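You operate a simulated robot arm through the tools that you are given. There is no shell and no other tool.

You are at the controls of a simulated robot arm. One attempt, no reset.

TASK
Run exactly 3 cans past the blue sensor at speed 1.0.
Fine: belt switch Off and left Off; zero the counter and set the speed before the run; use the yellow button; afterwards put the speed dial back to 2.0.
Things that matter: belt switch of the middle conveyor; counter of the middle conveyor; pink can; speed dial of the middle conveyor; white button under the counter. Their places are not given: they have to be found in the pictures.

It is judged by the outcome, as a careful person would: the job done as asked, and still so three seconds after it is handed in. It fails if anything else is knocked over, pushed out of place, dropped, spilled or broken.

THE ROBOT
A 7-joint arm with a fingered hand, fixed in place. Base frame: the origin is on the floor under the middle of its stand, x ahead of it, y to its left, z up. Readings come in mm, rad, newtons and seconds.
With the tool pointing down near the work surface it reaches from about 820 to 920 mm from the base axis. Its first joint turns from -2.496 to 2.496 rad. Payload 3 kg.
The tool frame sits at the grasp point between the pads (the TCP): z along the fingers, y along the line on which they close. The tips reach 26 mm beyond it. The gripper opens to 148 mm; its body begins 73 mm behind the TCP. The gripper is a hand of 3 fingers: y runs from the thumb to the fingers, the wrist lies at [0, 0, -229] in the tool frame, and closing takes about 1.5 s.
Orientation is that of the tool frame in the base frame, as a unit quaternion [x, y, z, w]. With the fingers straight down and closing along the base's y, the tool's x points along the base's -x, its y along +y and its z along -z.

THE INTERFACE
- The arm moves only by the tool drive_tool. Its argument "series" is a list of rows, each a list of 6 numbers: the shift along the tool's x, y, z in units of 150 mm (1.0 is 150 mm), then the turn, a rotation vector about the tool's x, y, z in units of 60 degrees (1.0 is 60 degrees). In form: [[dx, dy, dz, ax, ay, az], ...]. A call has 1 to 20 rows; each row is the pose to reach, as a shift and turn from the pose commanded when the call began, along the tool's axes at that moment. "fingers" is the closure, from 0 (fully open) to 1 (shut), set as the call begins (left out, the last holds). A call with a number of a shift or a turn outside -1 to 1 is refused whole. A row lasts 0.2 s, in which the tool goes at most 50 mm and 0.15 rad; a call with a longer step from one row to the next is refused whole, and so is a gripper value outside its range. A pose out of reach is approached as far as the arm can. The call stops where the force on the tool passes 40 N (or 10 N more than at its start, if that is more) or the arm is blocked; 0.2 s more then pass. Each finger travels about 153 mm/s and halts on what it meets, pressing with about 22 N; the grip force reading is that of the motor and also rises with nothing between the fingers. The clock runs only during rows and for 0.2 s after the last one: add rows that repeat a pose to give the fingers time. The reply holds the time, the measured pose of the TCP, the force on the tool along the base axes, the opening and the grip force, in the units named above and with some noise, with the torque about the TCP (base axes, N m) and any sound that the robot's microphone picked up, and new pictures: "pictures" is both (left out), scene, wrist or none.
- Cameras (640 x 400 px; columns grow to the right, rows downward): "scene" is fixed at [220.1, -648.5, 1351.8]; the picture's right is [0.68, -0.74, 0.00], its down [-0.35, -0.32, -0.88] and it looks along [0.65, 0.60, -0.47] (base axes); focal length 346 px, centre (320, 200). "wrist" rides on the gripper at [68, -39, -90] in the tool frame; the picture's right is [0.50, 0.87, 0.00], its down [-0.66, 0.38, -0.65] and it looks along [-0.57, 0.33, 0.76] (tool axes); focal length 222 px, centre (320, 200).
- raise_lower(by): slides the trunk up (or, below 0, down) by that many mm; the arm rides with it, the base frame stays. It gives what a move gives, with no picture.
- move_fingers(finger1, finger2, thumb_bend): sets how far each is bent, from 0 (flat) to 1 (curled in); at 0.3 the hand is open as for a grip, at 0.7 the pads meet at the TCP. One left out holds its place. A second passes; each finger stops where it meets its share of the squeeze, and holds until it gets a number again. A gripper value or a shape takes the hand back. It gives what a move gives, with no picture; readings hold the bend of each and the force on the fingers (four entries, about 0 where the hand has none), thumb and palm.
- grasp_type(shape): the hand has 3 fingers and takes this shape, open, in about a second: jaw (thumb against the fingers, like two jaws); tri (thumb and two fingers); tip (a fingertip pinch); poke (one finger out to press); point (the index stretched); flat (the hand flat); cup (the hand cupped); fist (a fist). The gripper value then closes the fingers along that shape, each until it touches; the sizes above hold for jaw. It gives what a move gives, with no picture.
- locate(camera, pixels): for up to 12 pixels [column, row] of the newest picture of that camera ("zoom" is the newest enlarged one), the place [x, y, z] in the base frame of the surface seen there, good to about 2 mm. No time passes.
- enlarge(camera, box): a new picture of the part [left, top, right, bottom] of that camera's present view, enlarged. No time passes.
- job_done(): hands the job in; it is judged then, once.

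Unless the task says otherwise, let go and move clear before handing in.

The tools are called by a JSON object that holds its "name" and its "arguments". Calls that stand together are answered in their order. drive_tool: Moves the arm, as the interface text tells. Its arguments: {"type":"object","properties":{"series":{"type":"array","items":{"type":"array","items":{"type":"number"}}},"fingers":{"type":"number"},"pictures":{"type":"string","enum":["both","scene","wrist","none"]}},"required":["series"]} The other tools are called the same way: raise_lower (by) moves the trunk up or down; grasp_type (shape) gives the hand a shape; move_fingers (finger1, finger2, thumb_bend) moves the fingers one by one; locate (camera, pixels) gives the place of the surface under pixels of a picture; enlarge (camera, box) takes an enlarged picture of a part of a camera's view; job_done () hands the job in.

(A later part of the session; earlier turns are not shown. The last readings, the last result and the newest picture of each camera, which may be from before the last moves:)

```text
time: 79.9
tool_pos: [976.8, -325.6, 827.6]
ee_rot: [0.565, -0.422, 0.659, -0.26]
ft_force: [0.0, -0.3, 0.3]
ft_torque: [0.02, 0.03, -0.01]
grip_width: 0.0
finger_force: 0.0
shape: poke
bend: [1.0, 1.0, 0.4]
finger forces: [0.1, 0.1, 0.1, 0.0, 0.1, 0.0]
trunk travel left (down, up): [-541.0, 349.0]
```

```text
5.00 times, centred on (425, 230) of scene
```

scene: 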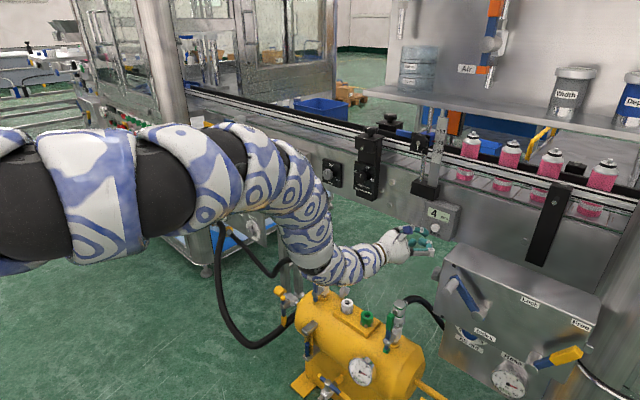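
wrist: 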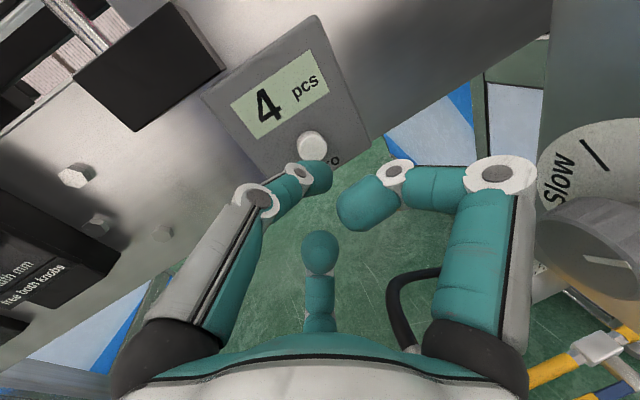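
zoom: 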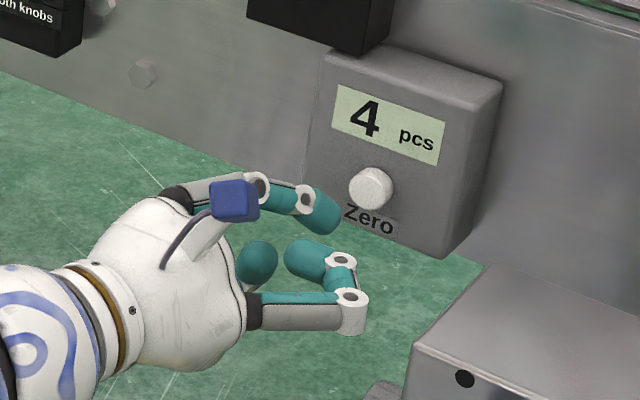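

The thumb tip (994, -336, 832) is now lined up with the button. I'll check how far forward the curled finger's knuckle at scene (431, 251) sits before pressing.

{"name": "locate", "arguments": {"camera": "scene", "pixels": [[432, 251], [430, 256], [432, 245], [426, 242], [426, 232], [424, 230]]}}

{"name": "locate", "arguments": {"camera": "zoom", "pixels": [[352, 305], [320, 220], [330, 215], [335, 222], [312, 228], [322, 228], [370, 190]]}}

```text
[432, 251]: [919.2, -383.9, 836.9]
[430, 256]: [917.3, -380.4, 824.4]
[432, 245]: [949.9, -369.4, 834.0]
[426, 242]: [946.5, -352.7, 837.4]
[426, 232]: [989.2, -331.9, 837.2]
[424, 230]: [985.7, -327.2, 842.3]
```

```text
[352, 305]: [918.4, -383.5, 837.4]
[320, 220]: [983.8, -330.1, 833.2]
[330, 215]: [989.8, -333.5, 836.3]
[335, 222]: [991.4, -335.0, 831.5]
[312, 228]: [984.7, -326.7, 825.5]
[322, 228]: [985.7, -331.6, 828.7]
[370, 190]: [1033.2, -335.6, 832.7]
```

The tip is centred on the button in y and z and nothing else leads it. I'll advance along +x in small rows to press it.

{"name": "drive_tool", "arguments": {"series": [[-0.0226, -0.0135, 0.0965, 0, 0, 0], [-0.0377, -0.0225, 0.161, 0, 0, 0], [-0.0482, -0.0288, 0.206, 0, 0, 0], [-0.0557, -0.0333, 0.238, 0, 0, 0], [-0.0603, -0.036, 0.257, 0, 0, 0]]}}

{"name": "enlarge", "arguments": {"camera": "scene", "box": [370, 190, 480, 270]}}

```text
time: 81.1
tool_pos: [1013.6, -325.1, 829.5]
ee_rot: [0.565, -0.422, 0.66, -0.26]
ft_force: [-30.3, 4.9, 8.1]
ft_torque: [0.0, -0.04, -0.05]
grip_width: 0.0
finger_force: 0.1
shape: poke
bend: [1.0, 1.0, 0.91]
finger forces: [0.1, 0.1, 0.0, 0.1, 30.5, 0.0]
trunk travel left (down, up): [-541.0, 349.0]
heard: click
```

scene: 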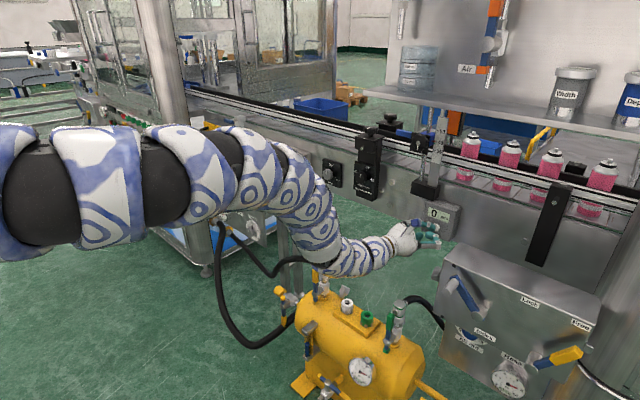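
wrist: 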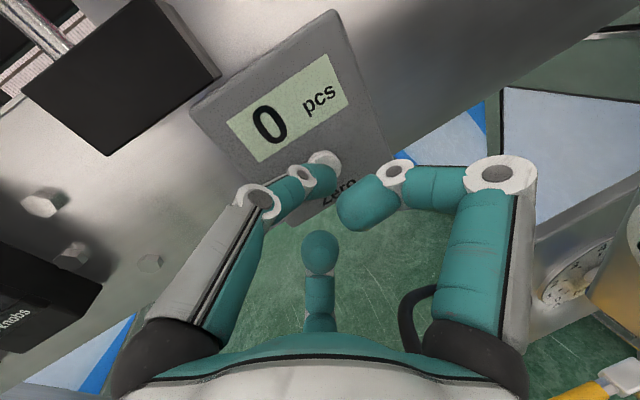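

```text
5.00 times, centred on (425, 230) of scene
```

zoom: 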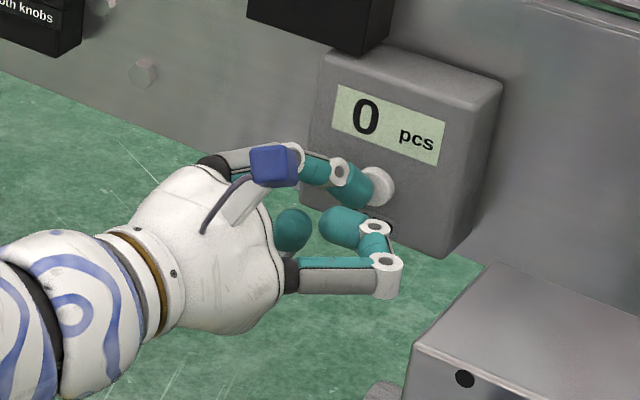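

The button clicked and the counter now reads 0. I'll back straight off the button.

{"name": "drive_tool", "arguments": {"series": [[0.0226, 0.0135, -0.0965, 0, 0, 0], [0.0452, 0.027, -0.193, 0, 0, 0], [0.0678, 0.0405, -0.2895, 0, 0, 0], [0.0678, 0.0405, -0.2895, 0, 0, 0]]}}

{"name": "enlarge", "arguments": {"camera": "scene", "box": [370, 190, 480, 270]}}

```text
time: 82.1
tool_pos: [970.4, -325.3, 827.4]
ee_rot: [0.565, -0.423, 0.659, -0.26]
ft_force: [0.0, 0.3, 0.0]
ft_torque: [-0.03, 0.0, 0.01]
grip_width: 0.1
finger_force: 0.0
shape: poke
bend: [1.0, 1.0, 0.4]
finger forces: [0.0, 0.0, 0.0, 0.0, 0.0, 0.0]
trunk travel left (down, up): [-541.0, 349.0]
```

scene: 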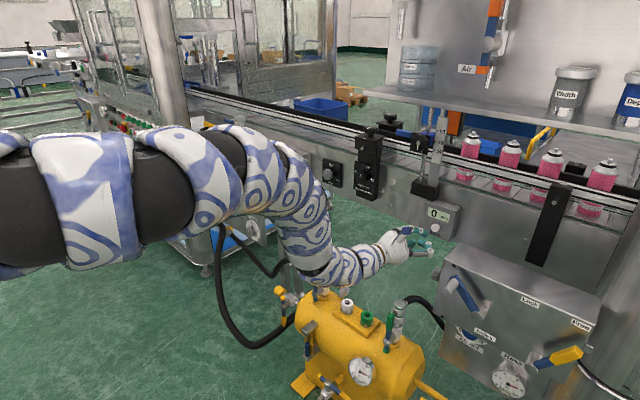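
wrist: 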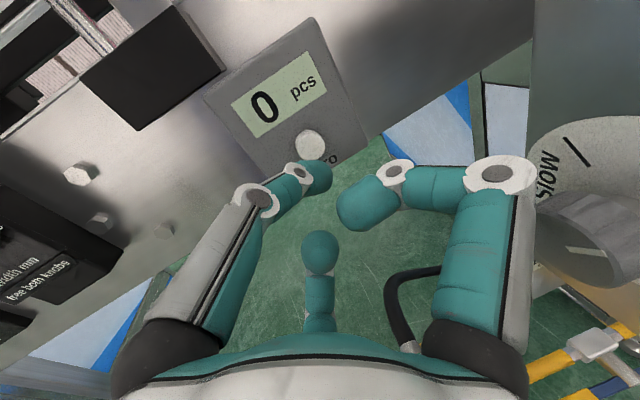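

```text
5.00 times, centred on (425, 230) of scene
```

zoom: 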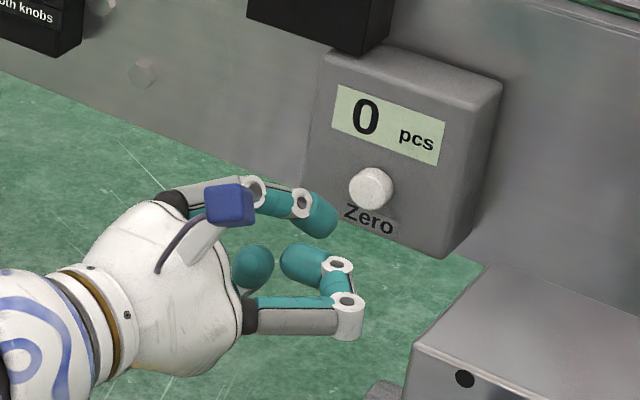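

The counter shows 0 and the button has come back out. I'll move left again along the front of the conveyor, straightening the tool to +x.

{"name": "drive_tool", "arguments": {"series": [[-0.097, -0.07, -0.02, 0.022, -0.036, 0], [-0.194, -0.141, -0.045, 0.045, -0.072, 0], [-0.29, -0.211, -0.072, 0.067, -0.108, 0], [-0.387, -0.281, -0.1, 0.089, -0.145, 0], [-0.484, -0.352, -0.13, 0.112, -0.181, 0], [-0.581, -0.422, -0.158, 0.134, -0.217, 0], [-0.581, -0.422, -0.158, 0.134, -0.217, 0]], "pictures": "none"}}

```text
time: 83.7
tool_pos: [976.9, -232.8, 836.1]
ee_rot: [0.609, -0.357, 0.626, -0.332]
ft_force: [0.4, 0.8, -0.7]
ft_torque: [0.02, 0.03, 0.01]
grip_width: 0.2
finger_force: 0.1
shape: poke
bend: [1.0, 1.0, 0.4]
finger forces: [0.0, 0.1, 0.1, 0.1, 0.0, 0.0]
out of reach, approached as far as the arm can: row 6, 7
trunk travel left (down, up): [-541.0, 349.0]
```

The row-6 pose was just inside the inner limit, so I'll raise the trunk 40 mm for margin and then travel left and down.

{"name": "raise_lower", "arguments": {"by": 40}}

{"name": "drive_tool", "arguments": {"series": [[0.0, 0.1, 0, 0, 0, 0], [-0.07, 0.15, 0, 0, 0, 0], [-0.2, 0.13, -0.005, 0, 0, 0], [-0.35, 0.05, -0.012, 0, 0, 0], [-0.5, -0.02, -0.02, 0, 0, 0], [-0.65, -0.1, -0.027, 0, 0, 0], [-0.8, -0.19, -0.034, 0, 0, 0], [-0.95, -0.275, -0.041, 0, 0, 0]], "pictures": "scene"}}

```text
time: 84.5
tool_pos: [975.5, -233.0, 874.6]
ee_rot: [0.609, -0.357, 0.626, -0.332]
ft_force: [-0.2, 0.2, -0.8]
ft_torque: [0.04, -0.05, 0.01]
grip_width: 0.0
finger_force: 0.0
shape: poke
bend: [1.0, 1.0, 0.4]
finger forces: [0.0, 0.0, 0.1, 0.0, 0.0, 0.1]
trunk travel left (down, up): [-581.0, 309.0]
```

```text
time: 86.3
tool_pos: [975.3, -90.1, 835.9]
ee_rot: [0.609, -0.357, 0.626, -0.331]
ft_force: [0.3, -0.7, 0.4]
ft_torque: [0.03, 0.01, 0.0]
grip_width: 0.0
finger_force: 0.0
shape: poke
bend: [1.0, 1.0, 0.4]
finger forces: [0.0, 0.0, 0.0, 0.0, 0.0, 0.1]
out of reach, approached as far as the arm can: row 1, 2, 3, 4
trunk travel left (down, up): [-581.0, 309.0]
```

scene: 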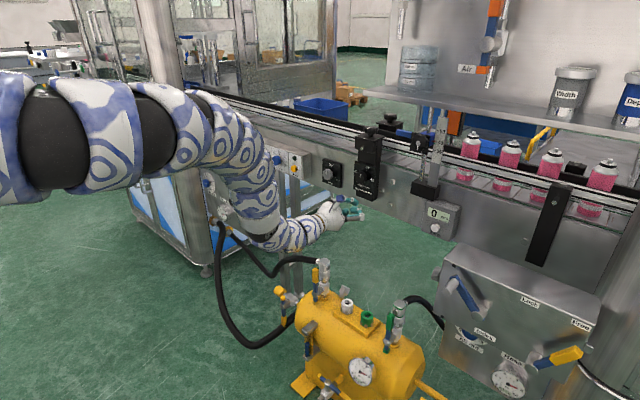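

The hand is back at (975, -90, 836). I'll continue left to y≈50.

{"name": "drive_tool", "arguments": {"series": [[-0.132, -0.082, -0.007, 0, 0, 0], [-0.264, -0.164, -0.013, 0, 0, 0], [-0.397, -0.246, -0.02, 0, 0, 0], [-0.529, -0.327, -0.027, 0, 0, 0], [-0.661, -0.409, -0.033, 0, 0, 0], [-0.793, -0.491, -0.04, 0, 0, 0]], "pictures": "none"}}

```text
time: 87.7
tool_pos: [977.6, 49.7, 835.9]
ee_rot: [0.609, -0.356, 0.626, -0.332]
ft_force: [0.1, -0.4, -0.1]
ft_torque: [0.01, 0.02, 0.02]
grip_width: 0.1
finger_force: 0.1
shape: poke
bend: [1.0, 1.0, 0.4]
finger forces: [0.0, 0.1, 0.0, 0.0, 0.0, 0.0]
trunk travel left (down, up): [-581.0, 309.0]
```

No flags on that stretch. I'll go left to y≈130 and up 100 mm, then lower the trunk 100 mm to suit the Inch button's distance.

{"name": "drive_tool", "arguments": {"series": [[-0.151, -0.094, -0.008, 0, 0, 0], [-0.302, -0.188, -0.015, 0, 0, 0], [-0.453, -0.281, -0.023, 0, 0, 0], [-0.366, -0.423, -0.023, 0, 0, 0], [-0.278, -0.565, -0.023, 0, 0, 0], [-0.19, -0.706, -0.023, 0, 0, 0], [-0.103, -0.848, -0.023, 0, 0, 0]], "pictures": "none"}}

{"name": "raise_lower", "arguments": {"by": -100}}

```text
time: 89.3
tool_pos: [975.9, 130.8, 936.7]
ee_rot: [0.609, -0.356, 0.627, -0.332]
ft_force: [-0.2, 0.6, 0.6]
ft_torque: [0.0, 0.0, -0.04]
grip_width: 0.0
finger_force: 0.1
shape: poke
bend: [1.0, 1.0, 0.4]
finger forces: [0.1, 0.0, 0.1, 0.0, 0.1, 0.0]
trunk travel left (down, up): [-581.0, 309.0]
```

```text
time: 90.6
tool_pos: [974.9, 130.2, 836.1]
ee_rot: [0.608, -0.357, 0.626, -0.333]
ft_force: [0.8, 0.5, 0.4]
ft_torque: [0.01, 0.0, -0.01]
grip_width: 0.0
finger_force: 0.1
shape: poke
bend: [1.0, 1.0, 0.4]
finger forces: [0.1, 0.0, 0.0, 0.0, 0.0, 0.0]
trunk travel left (down, up): [-481.0, 409.0]
```

The hand is at (975, 130, 836). I'll go left to y≈221 and up 90 mm, then lower the trunk 80 mm to bring the thumb in front of the Inch button.

{"name": "drive_tool", "arguments": {"series": [[-0.17, -0.105, -0.009, 0, 0, 0], [-0.34, -0.21, -0.017, 0, 0, 0], [-0.51, -0.316, -0.026, 0, 0, 0], [-0.405, -0.486, -0.026, 0, 0, 0], [-0.3, -0.656, -0.026, 0, 0, 0], [-0.195, -0.827, -0.026, 0, 0, 0]], "pictures": "none"}}

{"name": "raise_lower", "arguments": {"by": -80}}

{"name": "drive_tool", "arguments": {"series": [[0, 0, 0, 0, 0, 0]]}}

{"name": "enlarge", "arguments": {"camera": "wrist", "box": [160, 0, 480, 200]}}

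```text
time: 92.0
tool_pos: [975.0, 220.4, 927.3]
ee_rot: [0.608, -0.357, 0.626, -0.332]
ft_force: [-0.7, -0.1, -0.5]
ft_torque: [0.02, 0.0, -0.02]
grip_width: 0.0
finger_force: 0.1
shape: poke
bend: [1.0, 1.0, 0.4]
finger forces: [0.1, 0.1, 0.0, 0.0, 0.0, 0.0]
trunk travel left (down, up): [-481.0, 409.0]
```

```text
time: 93.2
tool_pos: [974.7, 220.8, 846.3]
ee_rot: [0.609, -0.356, 0.626, -0.332]
ft_force: [0.3, -0.3, -0.1]
ft_torque: [-0.06, 0.02, -0.01]
grip_width: 0.0
finger_force: 0.1
shape: poke
bend: [1.0, 1.0, 0.4]
finger forces: [0.0, 0.1, 0.0, 0.0, 0.0, 0.0]
trunk travel left (down, up): [-401.0, 489.0]
```

```text
time: 93.6
tool_pos: [976.0, 220.4, 846.3]
ee_rot: [0.608, -0.358, 0.626, -0.332]
ft_force: [0.6, -0.1, 0.6]
ft_torque: [-0.02, -0.01, -0.02]
grip_width: 0.0
finger_force: 0.2
shape: poke
bend: [1.0, 1.0, 0.4]
finger forces: [0.0, 0.0, 0.0, 0.0, 0.0, 0.0]
trunk travel left (down, up): [-401.0, 489.0]
```

scene: 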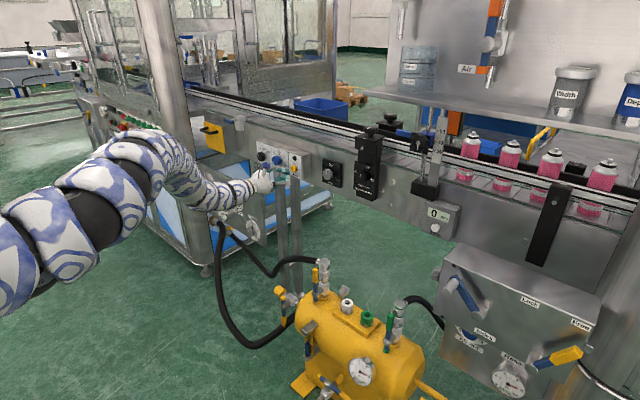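
wrist: 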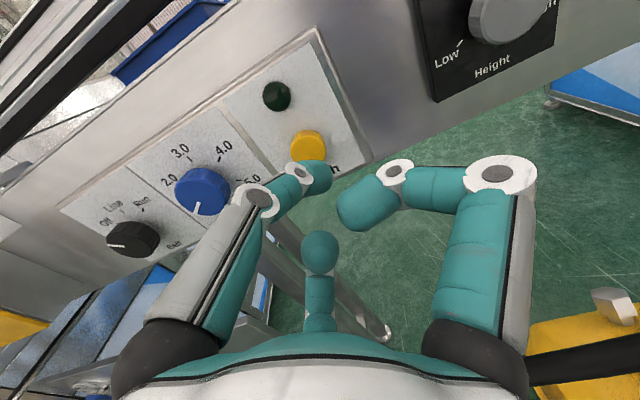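

```text
2.00 times, centred on (320, 100) of wrist
```

zoom: 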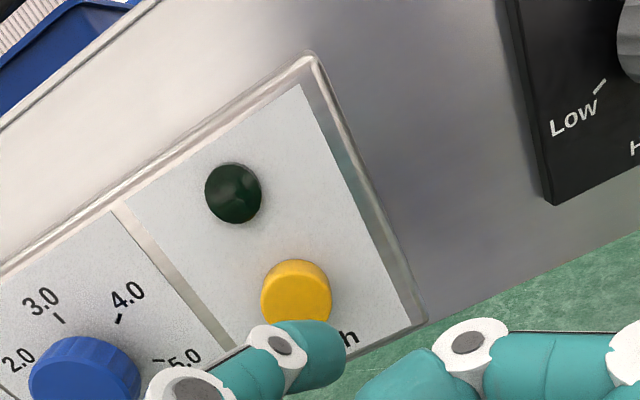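

The thumb tip is just in front of the yellow Inch button at wrist (308, 145), and the Speed pointer and Belt pointer still show 1.0 and Off. I'll measure tip and button.

{"name": "locate", "arguments": {"camera": "wrist", "pixels": [[331, 172], [326, 165], [330, 178], [322, 163], [308, 147], [300, 145], [315, 145], [308, 138], [308, 154], [292, 155]]}}

{"name": "enlarge", "arguments": {"camera": "scene", "box": [240, 130, 340, 200]}}

{"name": "locate", "arguments": {"camera": "scene", "pixels": [[293, 169], [294, 169], [294, 167], [294, 171], [295, 169], [297, 169]]}}

```text
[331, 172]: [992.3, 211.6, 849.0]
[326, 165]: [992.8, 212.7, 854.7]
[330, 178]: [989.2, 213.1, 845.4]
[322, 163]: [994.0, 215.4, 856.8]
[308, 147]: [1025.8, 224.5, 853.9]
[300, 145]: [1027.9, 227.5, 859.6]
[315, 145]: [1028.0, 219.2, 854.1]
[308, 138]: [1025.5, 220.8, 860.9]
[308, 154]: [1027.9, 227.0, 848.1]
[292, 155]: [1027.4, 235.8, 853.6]
```

```text
5.71 times, centred on (290, 165) of scene
```

zoom: 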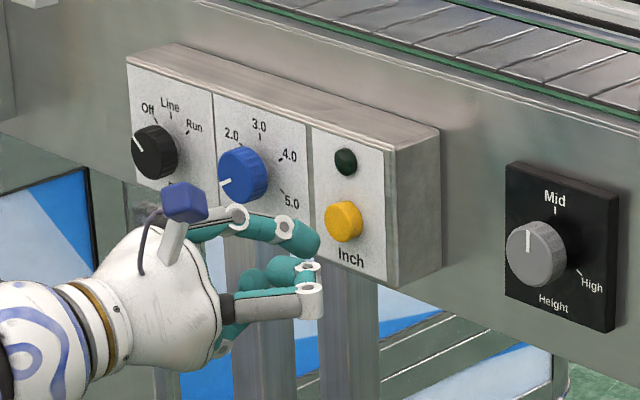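

```text
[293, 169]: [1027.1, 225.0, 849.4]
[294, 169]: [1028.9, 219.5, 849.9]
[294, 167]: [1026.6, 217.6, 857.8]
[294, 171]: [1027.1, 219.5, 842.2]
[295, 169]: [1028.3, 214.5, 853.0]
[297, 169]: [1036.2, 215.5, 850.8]
```

The Inch button's centre is about (1027, 222, 852) and the tip is at (994, 213, 850). I'll shift 9 mm left and go 20 mm forward to a near standoff, then check the line-up and the cans.

{"name": "drive_tool", "arguments": {"series": [[-0.047, -0.045, 0.0, 0, 0, 0], [-0.049, -0.046, 0.067, 0, 0, 0], [-0.051, -0.047, 0.133, 0, 0, 0], [-0.051, -0.047, 0.133, 0, 0, 0]]}}

{"name": "enlarge", "arguments": {"camera": "scene", "box": [260, 140, 324, 190]}}

{"name": "enlarge", "arguments": {"camera": "scene", "box": [390, 90, 640, 246]}}

```text
time: 94.6
tool_pos: [996.0, 230.2, 848.2]
ee_rot: [0.609, -0.357, 0.626, -0.331]
ft_force: [-0.7, 0.1, -0.6]
ft_torque: [0.01, 0.02, 0.0]
grip_width: 0.0
finger_force: 0.0
shape: poke
bend: [1.0, 1.0, 0.4]
finger forces: [0.1, 0.0, 0.0, 0.0, 0.0, 0.1]
trunk travel left (down, up): [-401.0, 489.0]
```

scene: 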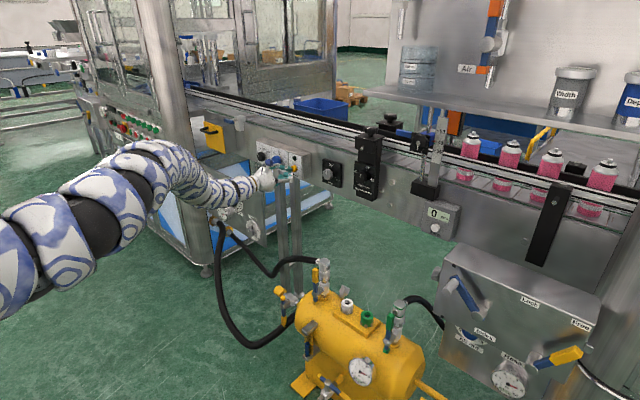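
wrist: 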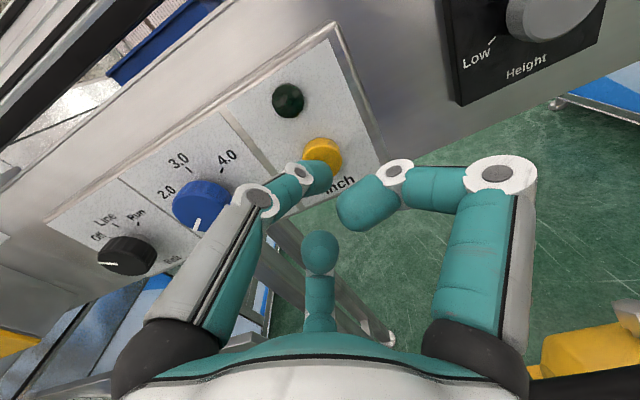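

```text
8.00 times, centred on (292, 165) of scene
```

zoom: 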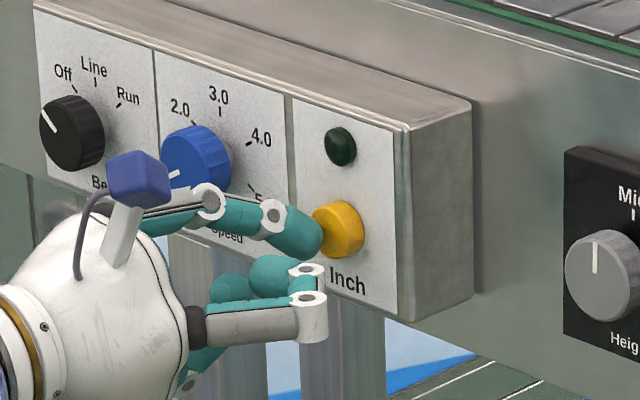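

```text
2.56 times, centred on (515, 168) of scene
```

zoom: 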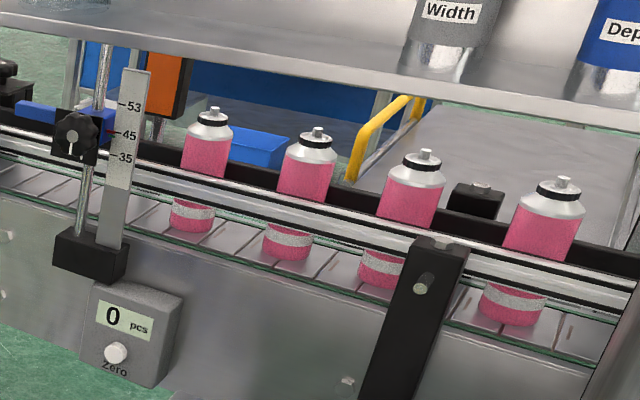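

The tip is lined up on the yellow button, the counter shows 0, and the four cans wait to the right of the sensor. I'll give one short press and release to learn how the belt responds.

{"name": "drive_tool", "arguments": {"series": [[0, 0, 0.053, 0, 0, 0], [0, 0, 0.093, 0, 0, 0], [0, 0, 0.12, 0, 0, 0], [0, 0, 0.05, 0, 0, 0], [0, 0, 0.0, 0, 0, 0]], "pictures": "scene"}}

{"name": "enlarge", "arguments": {"camera": "scene", "box": [390, 90, 640, 246]}}

{"name": "locate", "arguments": {"camera": "scene", "pixels": [[469, 148], [508, 156], [548, 165], [603, 180]]}}

```text
time: 95.8
tool_pos: [995.7, 228.4, 847.0]
ee_rot: [0.609, -0.358, 0.626, -0.33]
ft_force: [0.1, -0.1, 0.3]
ft_torque: [0.02, 0.0, 0.0]
grip_width: 0.0
finger_force: 0.1
shape: poke
bend: [1.0, 1.0, 0.4]
finger forces: [0.0, 0.0, 0.0, 0.1, 0.0, 0.0]
trunk travel left (down, up): [-401.0, 489.0]
heard: click
```

scene: 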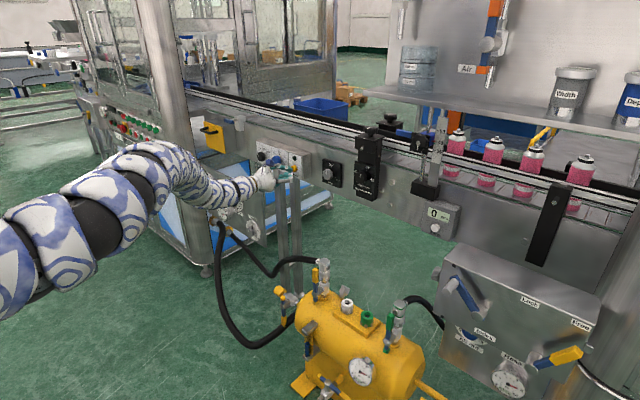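

```text
2.56 times, centred on (515, 168) of scene
```

zoom: 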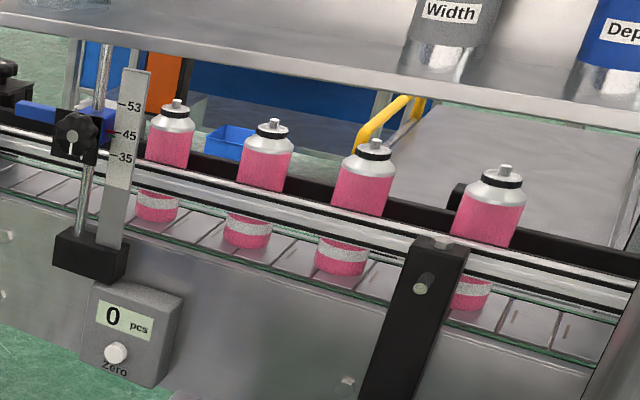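

```text
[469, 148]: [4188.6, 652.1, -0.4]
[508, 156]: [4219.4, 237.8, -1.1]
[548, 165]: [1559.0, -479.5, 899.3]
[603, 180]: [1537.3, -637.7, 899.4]
```

The belt moved the cans left by roughly 35-40 mm on that one short press, and the counter still shows 0. I'll verify it has stopped and measure the cans.

{"name": "locate", "arguments": {"camera": "scene", "pixels": [[456, 146], [493, 154], [531, 164], [580, 176], [434, 140], [437, 150]]}}

{"name": "drive_tool", "arguments": {"series": [[0, 0, 0, 0, 0, 0], [0, 0, 0, 0, 0, 0]], "pictures": "scene"}}

{"name": "enlarge", "arguments": {"camera": "scene", "box": [390, 90, 640, 246]}}

{"name": "locate", "arguments": {"camera": "scene", "pixels": [[456, 146], [493, 154], [531, 164], [580, 176]]}}

```text
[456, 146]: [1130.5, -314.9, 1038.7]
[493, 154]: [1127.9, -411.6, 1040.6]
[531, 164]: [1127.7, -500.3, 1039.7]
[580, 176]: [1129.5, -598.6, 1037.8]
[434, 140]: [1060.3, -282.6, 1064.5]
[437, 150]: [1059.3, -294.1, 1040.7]
```

```text
time: 96.4
tool_pos: [995.7, 229.3, 846.8]
ee_rot: [0.609, -0.356, 0.626, -0.331]
ft_force: [0.2, -0.7, -0.9]
ft_torque: [0.0, 0.0, -0.01]
grip_width: 0.0
finger_force: 0.1
shape: poke
bend: [1.0, 1.0, 0.4]
finger forces: [0.0, 0.0, 0.0, 0.0, 0.1, 0.1]
trunk travel left (down, up): [-401.0, 489.0]
```

scene: 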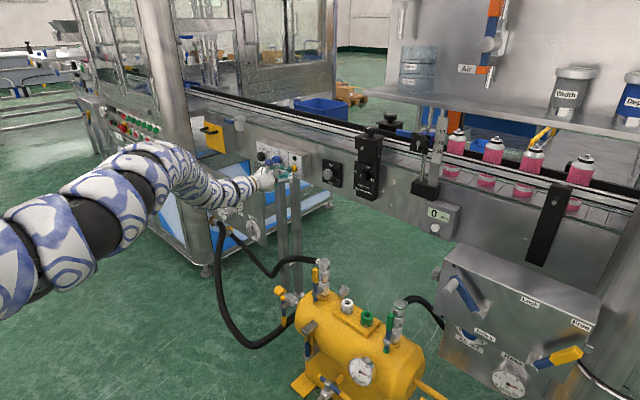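

```text
2.56 times, centred on (515, 168) of scene
```

zoom: 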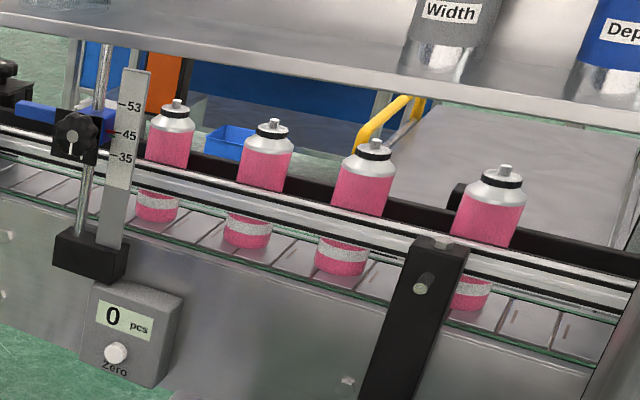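

```text
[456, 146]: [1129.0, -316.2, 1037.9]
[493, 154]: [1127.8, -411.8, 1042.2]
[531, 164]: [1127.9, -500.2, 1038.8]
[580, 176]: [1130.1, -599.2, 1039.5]
```

The belt is stopped, with the cans now at y≈-316, -412, -500, -599 and the sensor at y≈-280. I'll press again, holding 0.4 s longer, to see whether the belt runs while the button is held.

{"name": "drive_tool", "arguments": {"series": [[0, 0, 0.053, 0, 0, 0], [0, 0, 0.093, 0, 0, 0], [0, 0, 0.12, 0, 0, 0], [0, 0, 0.12, 0, 0, 0], [0, 0, 0.12, 0, 0, 0], [0, 0, 0.05, 0, 0, 0], [0, 0, 0.0, 0, 0, 0]], "pictures": "scene"}}

{"name": "enlarge", "arguments": {"camera": "scene", "box": [390, 90, 640, 246]}}

```text
time: 97.3
tool_pos: [1008.8, 233.5, 849.2]
ee_rot: [0.609, -0.354, 0.626, -0.335]
ft_force: [-28.4, -1.3, 4.9]
ft_torque: [-0.01, 0.08, -0.03]
grip_width: 0.0
finger_force: 0.0
shape: poke
bend: [1.0, 1.0, 0.92]
finger forces: [0.0, 0.0, 0.0, 0.0, 28.7, 0.0]
trunk travel left (down, up): [-401.0, 489.0]
heard: click
stopped in row 4: the force on the tool passed its limit at 41 N (the readings are from after the stop); the commanded pose is now the measured one
```

scene: 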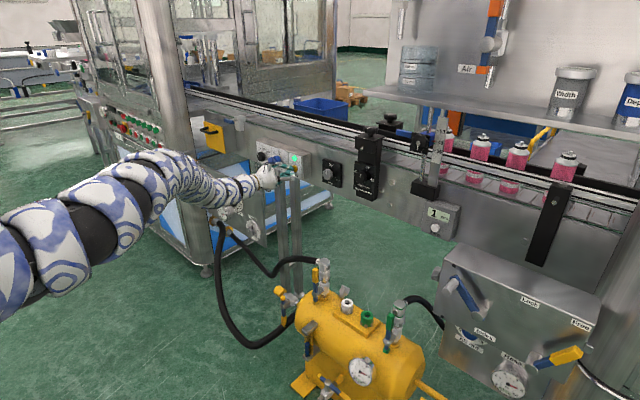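

```text
2.56 times, centred on (515, 168) of scene
```

zoom: 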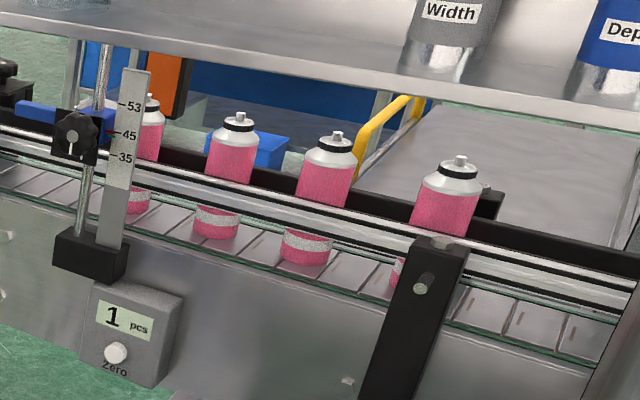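

The button is still held (28 N, green light on) because the force limit stopped the call, and the counter reads 1. Time only runs in moves, so I'll measure the cans now before deciding how long to hold.

{"name": "locate", "arguments": {"camera": "scene", "pixels": [[481, 153], [517, 160], [564, 172], [447, 145], [450, 148]]}}

{"name": "enlarge", "arguments": {"camera": "scene", "box": [400, 100, 528, 180]}}

```text
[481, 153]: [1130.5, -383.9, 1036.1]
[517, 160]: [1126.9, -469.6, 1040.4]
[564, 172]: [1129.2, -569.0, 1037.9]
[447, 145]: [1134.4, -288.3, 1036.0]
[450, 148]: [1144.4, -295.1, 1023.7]
```

```text
5.00 times, centred on (464, 140) of scene
```

zoom: 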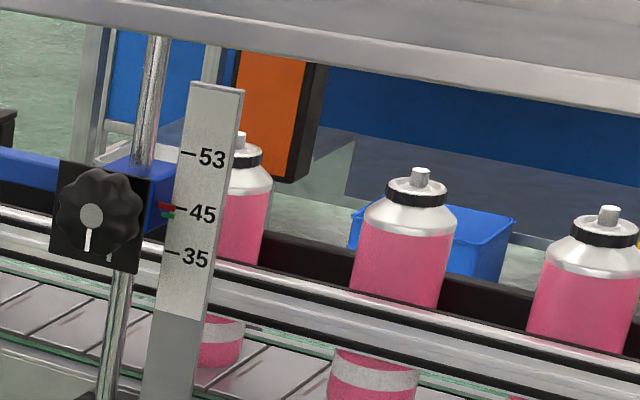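

The cans are now at about -288, -384, -470 and -569, and the beam counts a can when its leading edge passes about y=-280. I need roughly 238 mm more travel, so I'll hold for a short time and measure the speed.

{"name": "drive_tool", "arguments": {"series": [[0, 0, 0, 0, 0, 0], [0, 0, 0, 0, 0, 0]], "pictures": "scene"}}

{"name": "enlarge", "arguments": {"camera": "scene", "box": [390, 90, 640, 246]}}

```text
time: 97.9
tool_pos: [1009.3, 233.1, 851.2]
ee_rot: [0.609, -0.355, 0.626, -0.334]
ft_force: [-35.3, 4.0, 5.6]
ft_torque: [0.02, 0.17, 0.07]
grip_width: 0.1
finger_force: 0.1
shape: poke
bend: [1.0, 1.0, 0.92]
finger forces: [0.0, 0.0, 0.0, 0.0, 35.3, 0.0]
trunk travel left (down, up): [-401.0, 489.0]
```

scene: 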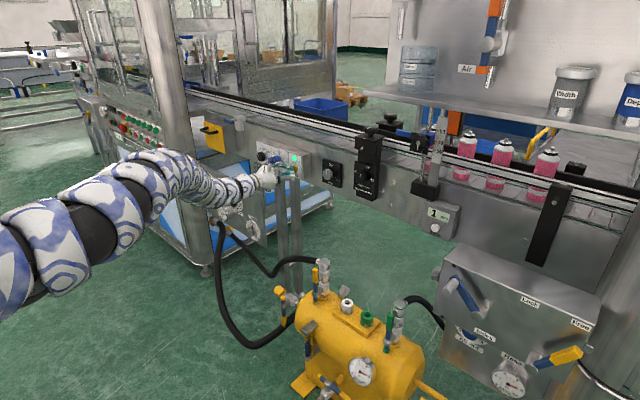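

```text
2.56 times, centred on (515, 168) of scene
```

zoom: 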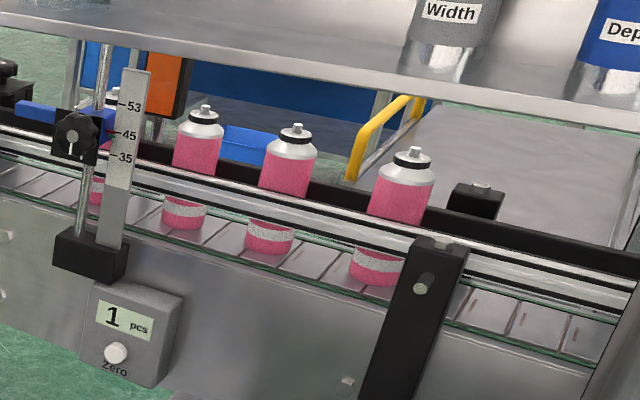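

The belt keeps running while held; the second can has come close to the sensor and the counter reads 1. I'll measure the cans to get the speed.

{"name": "locate", "arguments": {"camera": "scene", "pixels": [[467, 148], [503, 156], [547, 166]]}}

```text
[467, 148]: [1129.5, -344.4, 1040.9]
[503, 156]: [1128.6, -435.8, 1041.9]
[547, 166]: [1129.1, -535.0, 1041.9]
```

The belt runs at about 58-60 mm/s while held. I'll hold for about 2 s more (about 118 mm), easing the pressure slightly, then measure again before the final stop.

{"name": "drive_tool", "arguments": {"series": [[0, 0, -0.004, 0, 0, 0], [0, 0, -0.004, 0, 0, 0], [0, 0, -0.004, 0, 0, 0], [0, 0, -0.004, 0, 0, 0], [0, 0, -0.004, 0, 0, 0], [0, 0, -0.004, 0, 0, 0], [0, 0, -0.004, 0, 0, 0], [0, 0, -0.004, 0, 0, 0], [0, 0, -0.004, 0, 0, 0]], "pictures": "scene"}}

{"name": "enlarge", "arguments": {"camera": "scene", "box": [340, 80, 590, 246]}}

```text
time: 99.9
tool_pos: [1007.9, 232.4, 850.7]
ee_rot: [0.608, -0.355, 0.626, -0.334]
ft_force: [-35.0, 8.0, 2.4]
ft_torque: [0.04, 0.28, 0.18]
grip_width: 0.0
finger_force: 0.0
shape: poke
bend: [1.0, 1.0, 0.93]
finger forces: [0.1, 0.0, 0.0, 0.0, 34.6, 0.0]
trunk travel left (down, up): [-401.0, 489.0]
```

scene: 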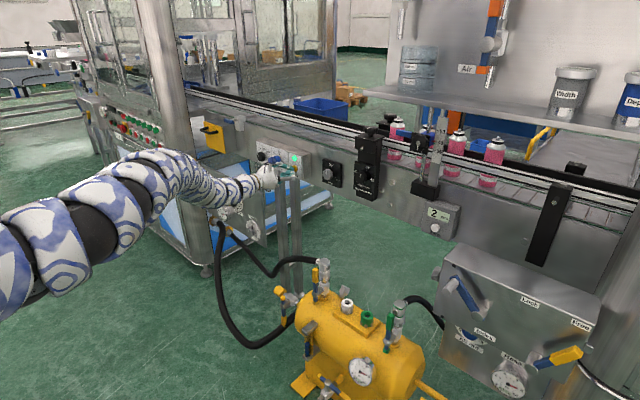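

```text
2.41 times, centred on (465, 163) of scene
```

zoom: 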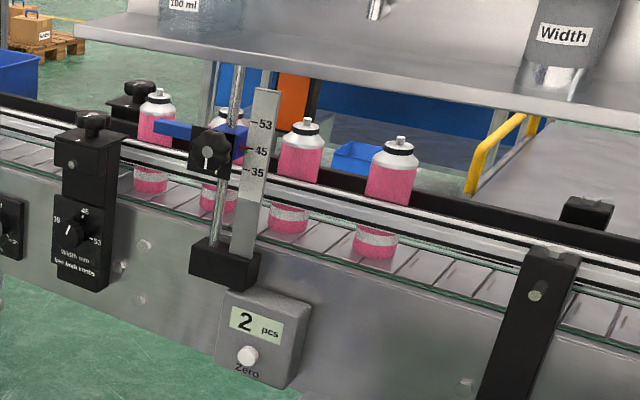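

The counter reads 2 and the third can is just before the sensor at scene (457, 145), with the fourth at (495, 155). I'll measure them for the final stretch.

{"name": "locate", "arguments": {"camera": "scene", "pixels": [[456, 146], [494, 154], [458, 146], [492, 154], [396, 133]]}}

```text
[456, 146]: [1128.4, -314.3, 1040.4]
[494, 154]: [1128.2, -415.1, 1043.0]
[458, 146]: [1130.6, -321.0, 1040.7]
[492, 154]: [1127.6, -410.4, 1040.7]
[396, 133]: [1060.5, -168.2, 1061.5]
```

The third can is at y≈-317 and the fourth at -416, speed 59.4 mm/s. About 80-90 mm more puts the third fully past with the fourth well short, so I'll hold 1.2 s more and then pull back quickly.

{"name": "drive_tool", "arguments": {"series": [[0, 0, -0.002, 0, 0, 0], [0, 0, -0.002, 0, 0, 0], [0, 0, -0.002, 0, 0, 0], [0, 0, -0.002, 0, 0, 0], [0, 0, -0.002, 0, 0, 0], [0, 0, -0.002, 0, 0, 0], [0, 0, -0.25, 0, 0, 0], [0, 0, -0.25, 0, 0, 0]], "pictures": "scene"}}

{"name": "enlarge", "arguments": {"camera": "scene", "box": [340, 80, 590, 246]}}

{"name": "enlarge", "arguments": {"camera": "scene", "box": [230, 130, 330, 195]}}

```text
time: 101.7
tool_pos: [975.7, 231.7, 849.2]
ee_rot: [0.608, -0.357, 0.627, -0.333]
ft_force: [-0.4, 1.0, 0.2]
ft_torque: [-0.03, 0.0, 0.02]
grip_width: 0.0
finger_force: 0.1
shape: poke
bend: [1.0, 1.0, 0.4]
finger forces: [0.0, 0.0, 0.0, 0.0, 0.0, 0.0]
trunk travel left (down, up): [-401.0, 489.0]
```

scene: 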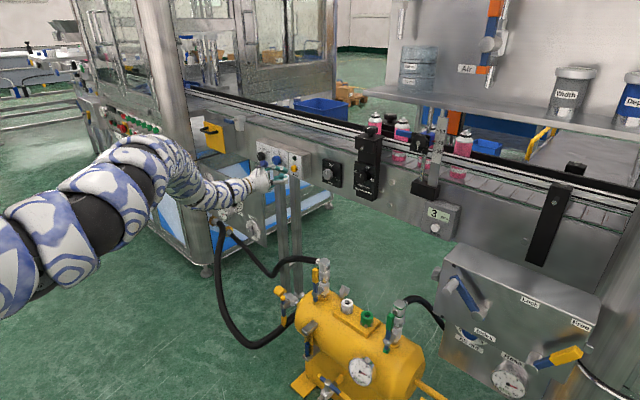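

```text
2.41 times, centred on (465, 163) of scene
```

zoom: 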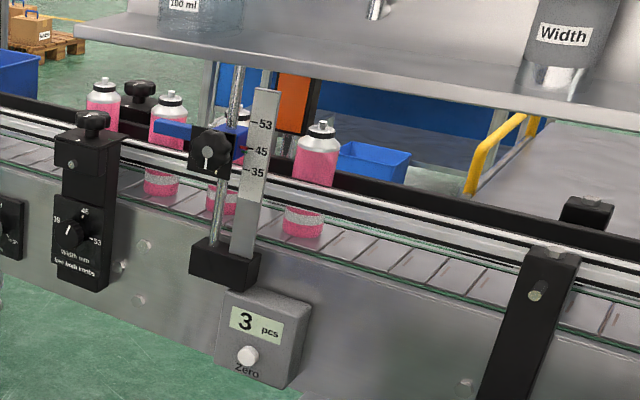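

```text
6.15 times, centred on (280, 162) of scene
```

zoom: 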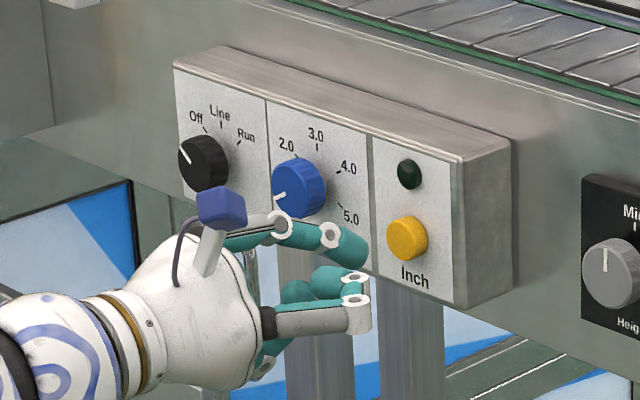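

The counter shows 3, the light is off, and the fourth can stands to the right of the sensor at scene (464, 145). I'll measure the cans to confirm the third is clear and that the belt has stopped.

{"name": "locate", "arguments": {"camera": "scene", "pixels": [[464, 145], [403, 130], [376, 126], [425, 163], [424, 128], [434, 137]]}}

{"name": "drive_tool", "arguments": {"series": [[0, 0, 0, 0, 0, 0], [0, 0, 0, 0, 0, 0]], "pictures": "scene"}}

{"name": "enlarge", "arguments": {"camera": "scene", "box": [370, 90, 490, 190]}}

{"name": "locate", "arguments": {"camera": "scene", "pixels": [[464, 145], [403, 130]]}}

```text
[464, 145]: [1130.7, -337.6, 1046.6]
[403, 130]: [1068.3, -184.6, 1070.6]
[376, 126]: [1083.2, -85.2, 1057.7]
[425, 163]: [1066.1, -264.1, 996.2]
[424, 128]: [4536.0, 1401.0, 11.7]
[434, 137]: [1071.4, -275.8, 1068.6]
```

```text
time: 102.3
tool_pos: [974.9, 233.7, 847.3]
ee_rot: [0.608, -0.356, 0.626, -0.333]
ft_force: [0.3, -0.6, -0.7]
ft_torque: [0.02, 0.02, -0.03]
grip_width: 0.0
finger_force: 0.1
shape: poke
bend: [1.0, 1.0, 0.4]
finger forces: [0.1, 0.0, 0.0, 0.0, 0.0, 0.0]
trunk travel left (down, up): [-401.0, 489.0]
```

scene: 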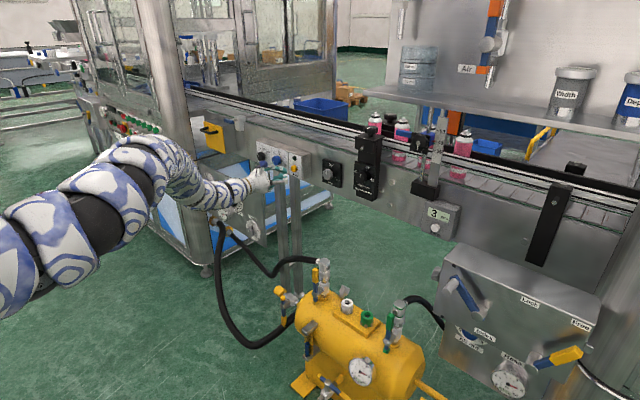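

```text
4.00 times, centred on (430, 140) of scene
```

zoom: 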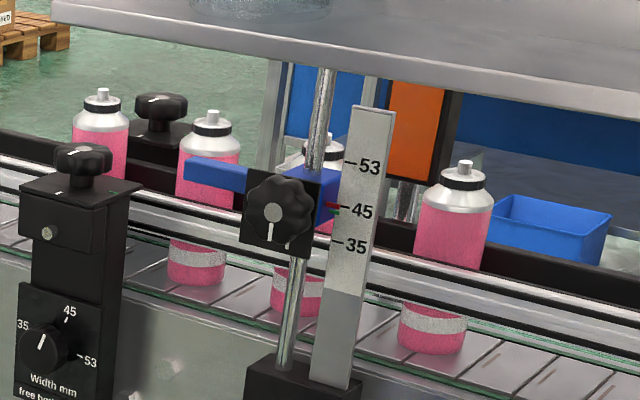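

```text
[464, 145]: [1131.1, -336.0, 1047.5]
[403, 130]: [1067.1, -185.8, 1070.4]
```

The belt is stopped with exactly 3 counted; the fourth can is at y≈-337, well short of the sensor, and the third at about -238, past it. Next I'll go back to the Speed dial: move left in front of it, then raise the hand and lower the trunk to suit its distance.

{"name": "drive_tool", "arguments": {"series": [[0, 0, -0.04, 0, 0, 0], [-0.1, -0.086, -0.045, 0, 0, 0], [-0.2, -0.172, -0.05, 0, 0, 0], [-0.3, -0.258, -0.053, 0, 0, 0], [-0.405, -0.345, -0.056, 0, 0, 0]], "pictures": "none"}}

{"name": "drive_tool", "arguments": {"series": [[0.096, -0.155, 0, 0, 0, 0], [0.191, -0.31, 0, 0, 0, 0], [0.287, -0.465, 0, 0, 0, 0], [0.383, -0.62, 0, 0, 0, 0], [0.478, -0.775, 0, 0, 0, 0], [0.574, -0.93, 0, 0, 0, 0]], "pictures": "scene"}}

```text
time: 103.5
tool_pos: [969.9, 312.9, 860.9]
ee_rot: [0.609, -0.356, 0.627, -0.333]
ft_force: [0.6, -0.2, -0.2]
ft_torque: [0.01, 0.01, 0.01]
grip_width: 0.0
finger_force: 0.1
shape: poke
bend: [1.0, 1.0, 0.4]
finger forces: [0.0, 0.1, 0.0, 0.0, 0.0, 0.0]
trunk travel left (down, up): [-401.0, 489.0]
```

```text
time: 104.9
tool_pos: [967.4, 314.9, 1024.4]
ee_rot: [0.609, -0.356, 0.625, -0.333]
ft_force: [-0.3, 0.2, 0.5]
ft_torque: [-0.03, 0.0, 0.03]
grip_width: 0.0
finger_force: 0.0
shape: poke
bend: [1.0, 1.0, 0.4]
finger forces: [0.0, 0.0, 0.0, 0.0, 0.0, 0.1]
trunk travel left (down, up): [-401.0, 489.0]
```

scene: 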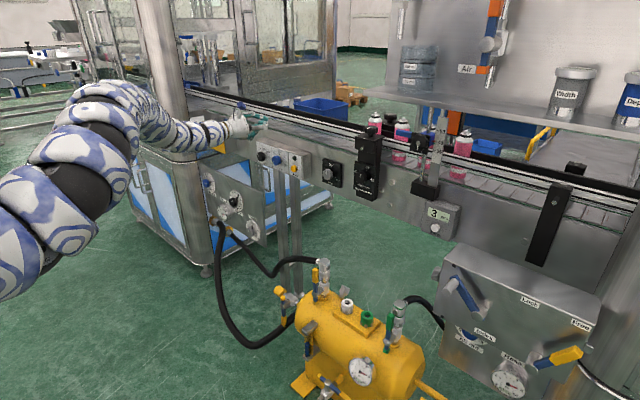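

The hand is clear above the panel height. I'll take the jaw shape here, set the opening to about 66 mm and roll back 45° for the clockwise turn.

{"name": "grasp_type", "arguments": {"shape": "jaw"}}

{"name": "drive_tool", "arguments": {"series": [[0, 0, 0, 0, 0, 0.125], [0, 0, 0, 0, 0, 0.25], [0, 0, 0, 0, 0, 0.375], [0, 0, 0, 0, 0, 0.5], [0, 0, 0, 0, 0, 0.625], [0, 0, 0, 0, 0, 0.75], [0, 0, 0, 0, 0, 0.75]], "fingers": 0.55, "pictures": "none"}}

{"name": "raise_lower", "arguments": {"by": -164}}

{"name": "drive_tool", "arguments": {"series": [[0, 0, 0, 0, 0, 0]]}}

{"name": "enlarge", "arguments": {"camera": "wrist", "box": [200, 60, 440, 260]}}

```text
time: 105.8
tool_pos: [967.6, 314.6, 1022.8]
ee_rot: [0.608, -0.356, 0.626, -0.333]
ft_force: [0.8, -0.1, 0.2]
ft_torque: [-0.01, -0.03, 0.01]
grip_width: 147.7
finger_force: 0.1
shape: jaw
bend: [0.3, 0.3, 0.3]
finger forces: [0.0, 0.0, 0.1, 0.0, 0.0, 0.1]
trunk travel left (down, up): [-401.0, 489.0]
```

```text
time: 107.4
tool_pos: [968.1, 313.0, 1024.0]
ee_rot: [-0.426, 0.562, -0.45, 0.547]
ft_force: [-0.7, 0.3, 0.7]
ft_torque: [0.01, 0.0, 0.0]
grip_width: 67.3
finger_force: 0.1
shape: jaw
bend: [0.39, 0.39, 0.7]
finger forces: [0.0, 0.0, 0.0, 0.1, 0.0, 0.0]
trunk travel left (down, up): [-401.0, 489.0]
```

```text
time: 109.2
tool_pos: [968.1, 312.4, 859.4]
ee_rot: [-0.427, 0.561, -0.451, 0.547]
ft_force: [0.1, -0.7, -0.3]
ft_torque: [-0.03, -0.02, -0.02]
grip_width: 67.0
finger_force: 0.0
shape: jaw
bend: [0.39, 0.39, 0.7]
finger forces: [0.0, 0.0, 0.1, 0.0, 0.0, 0.1]
trunk travel left (down, up): [-237.0, 653.0]
```

```text
time: 109.6
tool_pos: [967.5, 313.0, 860.3]
ee_rot: [-0.426, 0.562, -0.451, 0.547]
ft_force: [-1.1, 0.4, -1.1]
ft_torque: [-0.01, -0.01, -0.01]
grip_width: 67.1
finger_force: 0.1
shape: jaw
bend: [0.39, 0.39, 0.7]
finger forces: [0.1, 0.0, 0.1, 0.0, 0.0, 0.0]
trunk travel left (down, up): [-237.0, 653.0]
```

scene: 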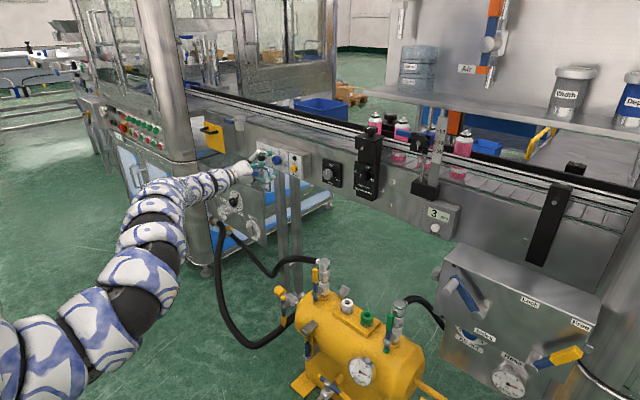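
wrist: 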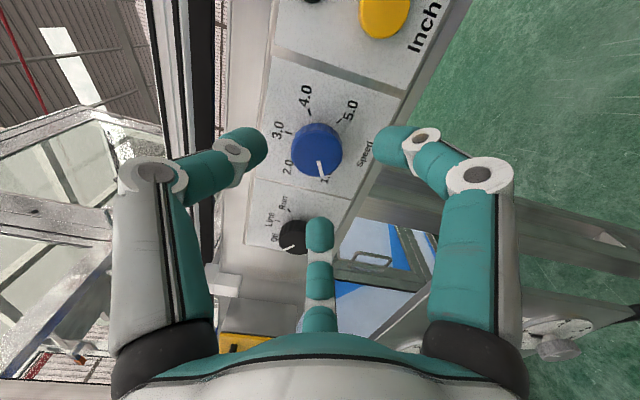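

```text
2.00 times, centred on (320, 160) of wrist
```

zoom: 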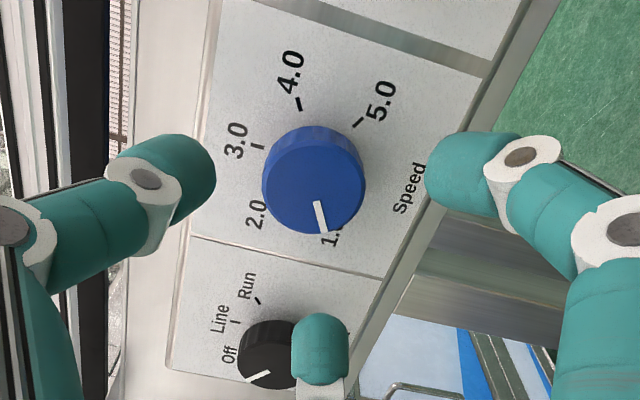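

The fingers are open around the dial's axis and the pointer stands at 1.0. I'll advance onto the dial and correct the small yaw.

{"name": "drive_tool", "arguments": {"series": [[0, 0, 0.0, -0.009, -0.039, 0], [-0.002, -0.003, 0.06, -0.009, -0.039, 0], [-0.003, -0.005, 0.12, -0.009, -0.039, 0], [-0.003, -0.005, 0.18, -0.009, -0.039, 0], [-0.003, -0.005, 0.23, -0.009, -0.039, 0], [-0.003, -0.005, 0.255, -0.009, -0.039, 0], [-0.003, -0.005, 0.255, -0.009, -0.039, 0]], "pictures": "wrist"}}

{"name": "drive_tool", "arguments": {"series": [[0, 0, 0, 0, 0, 0], [0, 0, 0, 0, 0, 0], [0, 0, 0, 0, 0, 0], [0, 0, 0, 0, 0, 0], [0, 0, 0, 0, 0, 0]], "fingers": 1.0, "pictures": "wrist"}}

{"name": "enlarge", "arguments": {"camera": "wrist", "box": [240, 100, 400, 220]}}

```text
time: 111.2
tool_pos: [1006.0, 311.6, 861.3]
ee_rot: [-0.439, 0.553, -0.439, 0.556]
ft_force: [-0.2, 0.2, 0.0]
ft_torque: [0.0, -0.01, -0.03]
grip_width: 67.1
finger_force: 0.1
shape: jaw
bend: [0.39, 0.39, 0.7]
finger forces: [0.1, 0.0, 0.1, 0.0, 0.0, 0.0]
trunk travel left (down, up): [-237.0, 653.0]
```

wrist: 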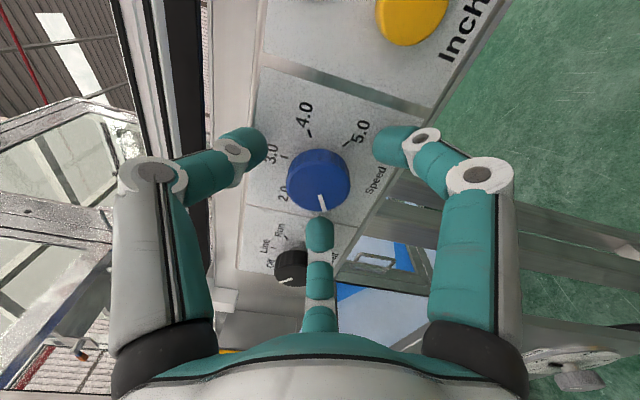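

```text
time: 112.4
tool_pos: [1007.0, 311.0, 862.2]
ee_rot: [-0.437, 0.552, -0.44, 0.557]
ft_force: [3.3, -0.3, -0.2]
ft_torque: [0.01, 0.02, -0.04]
grip_width: 30.4
finger_force: 21.8
shape: jaw
bend: [0.75, 0.75, 0.7]
finger forces: [19.3, 19.3, 0.0, 0.0, 20.0, 0.1]
trunk travel left (down, up): [-237.0, 653.0]
```

wrist: 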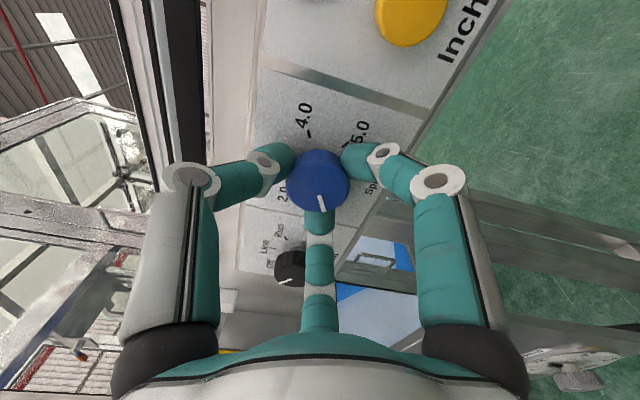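

```text
3.33 times, centred on (320, 160) of wrist
```

zoom: 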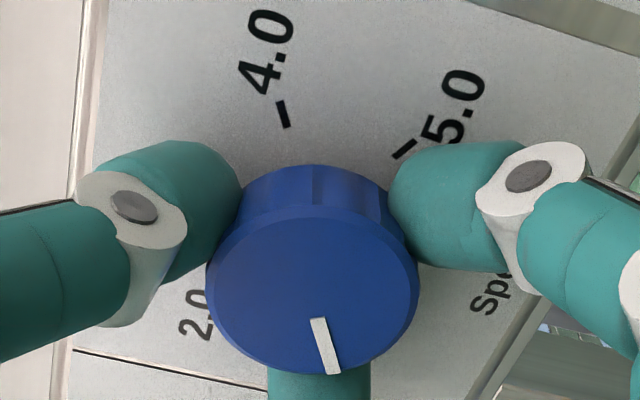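

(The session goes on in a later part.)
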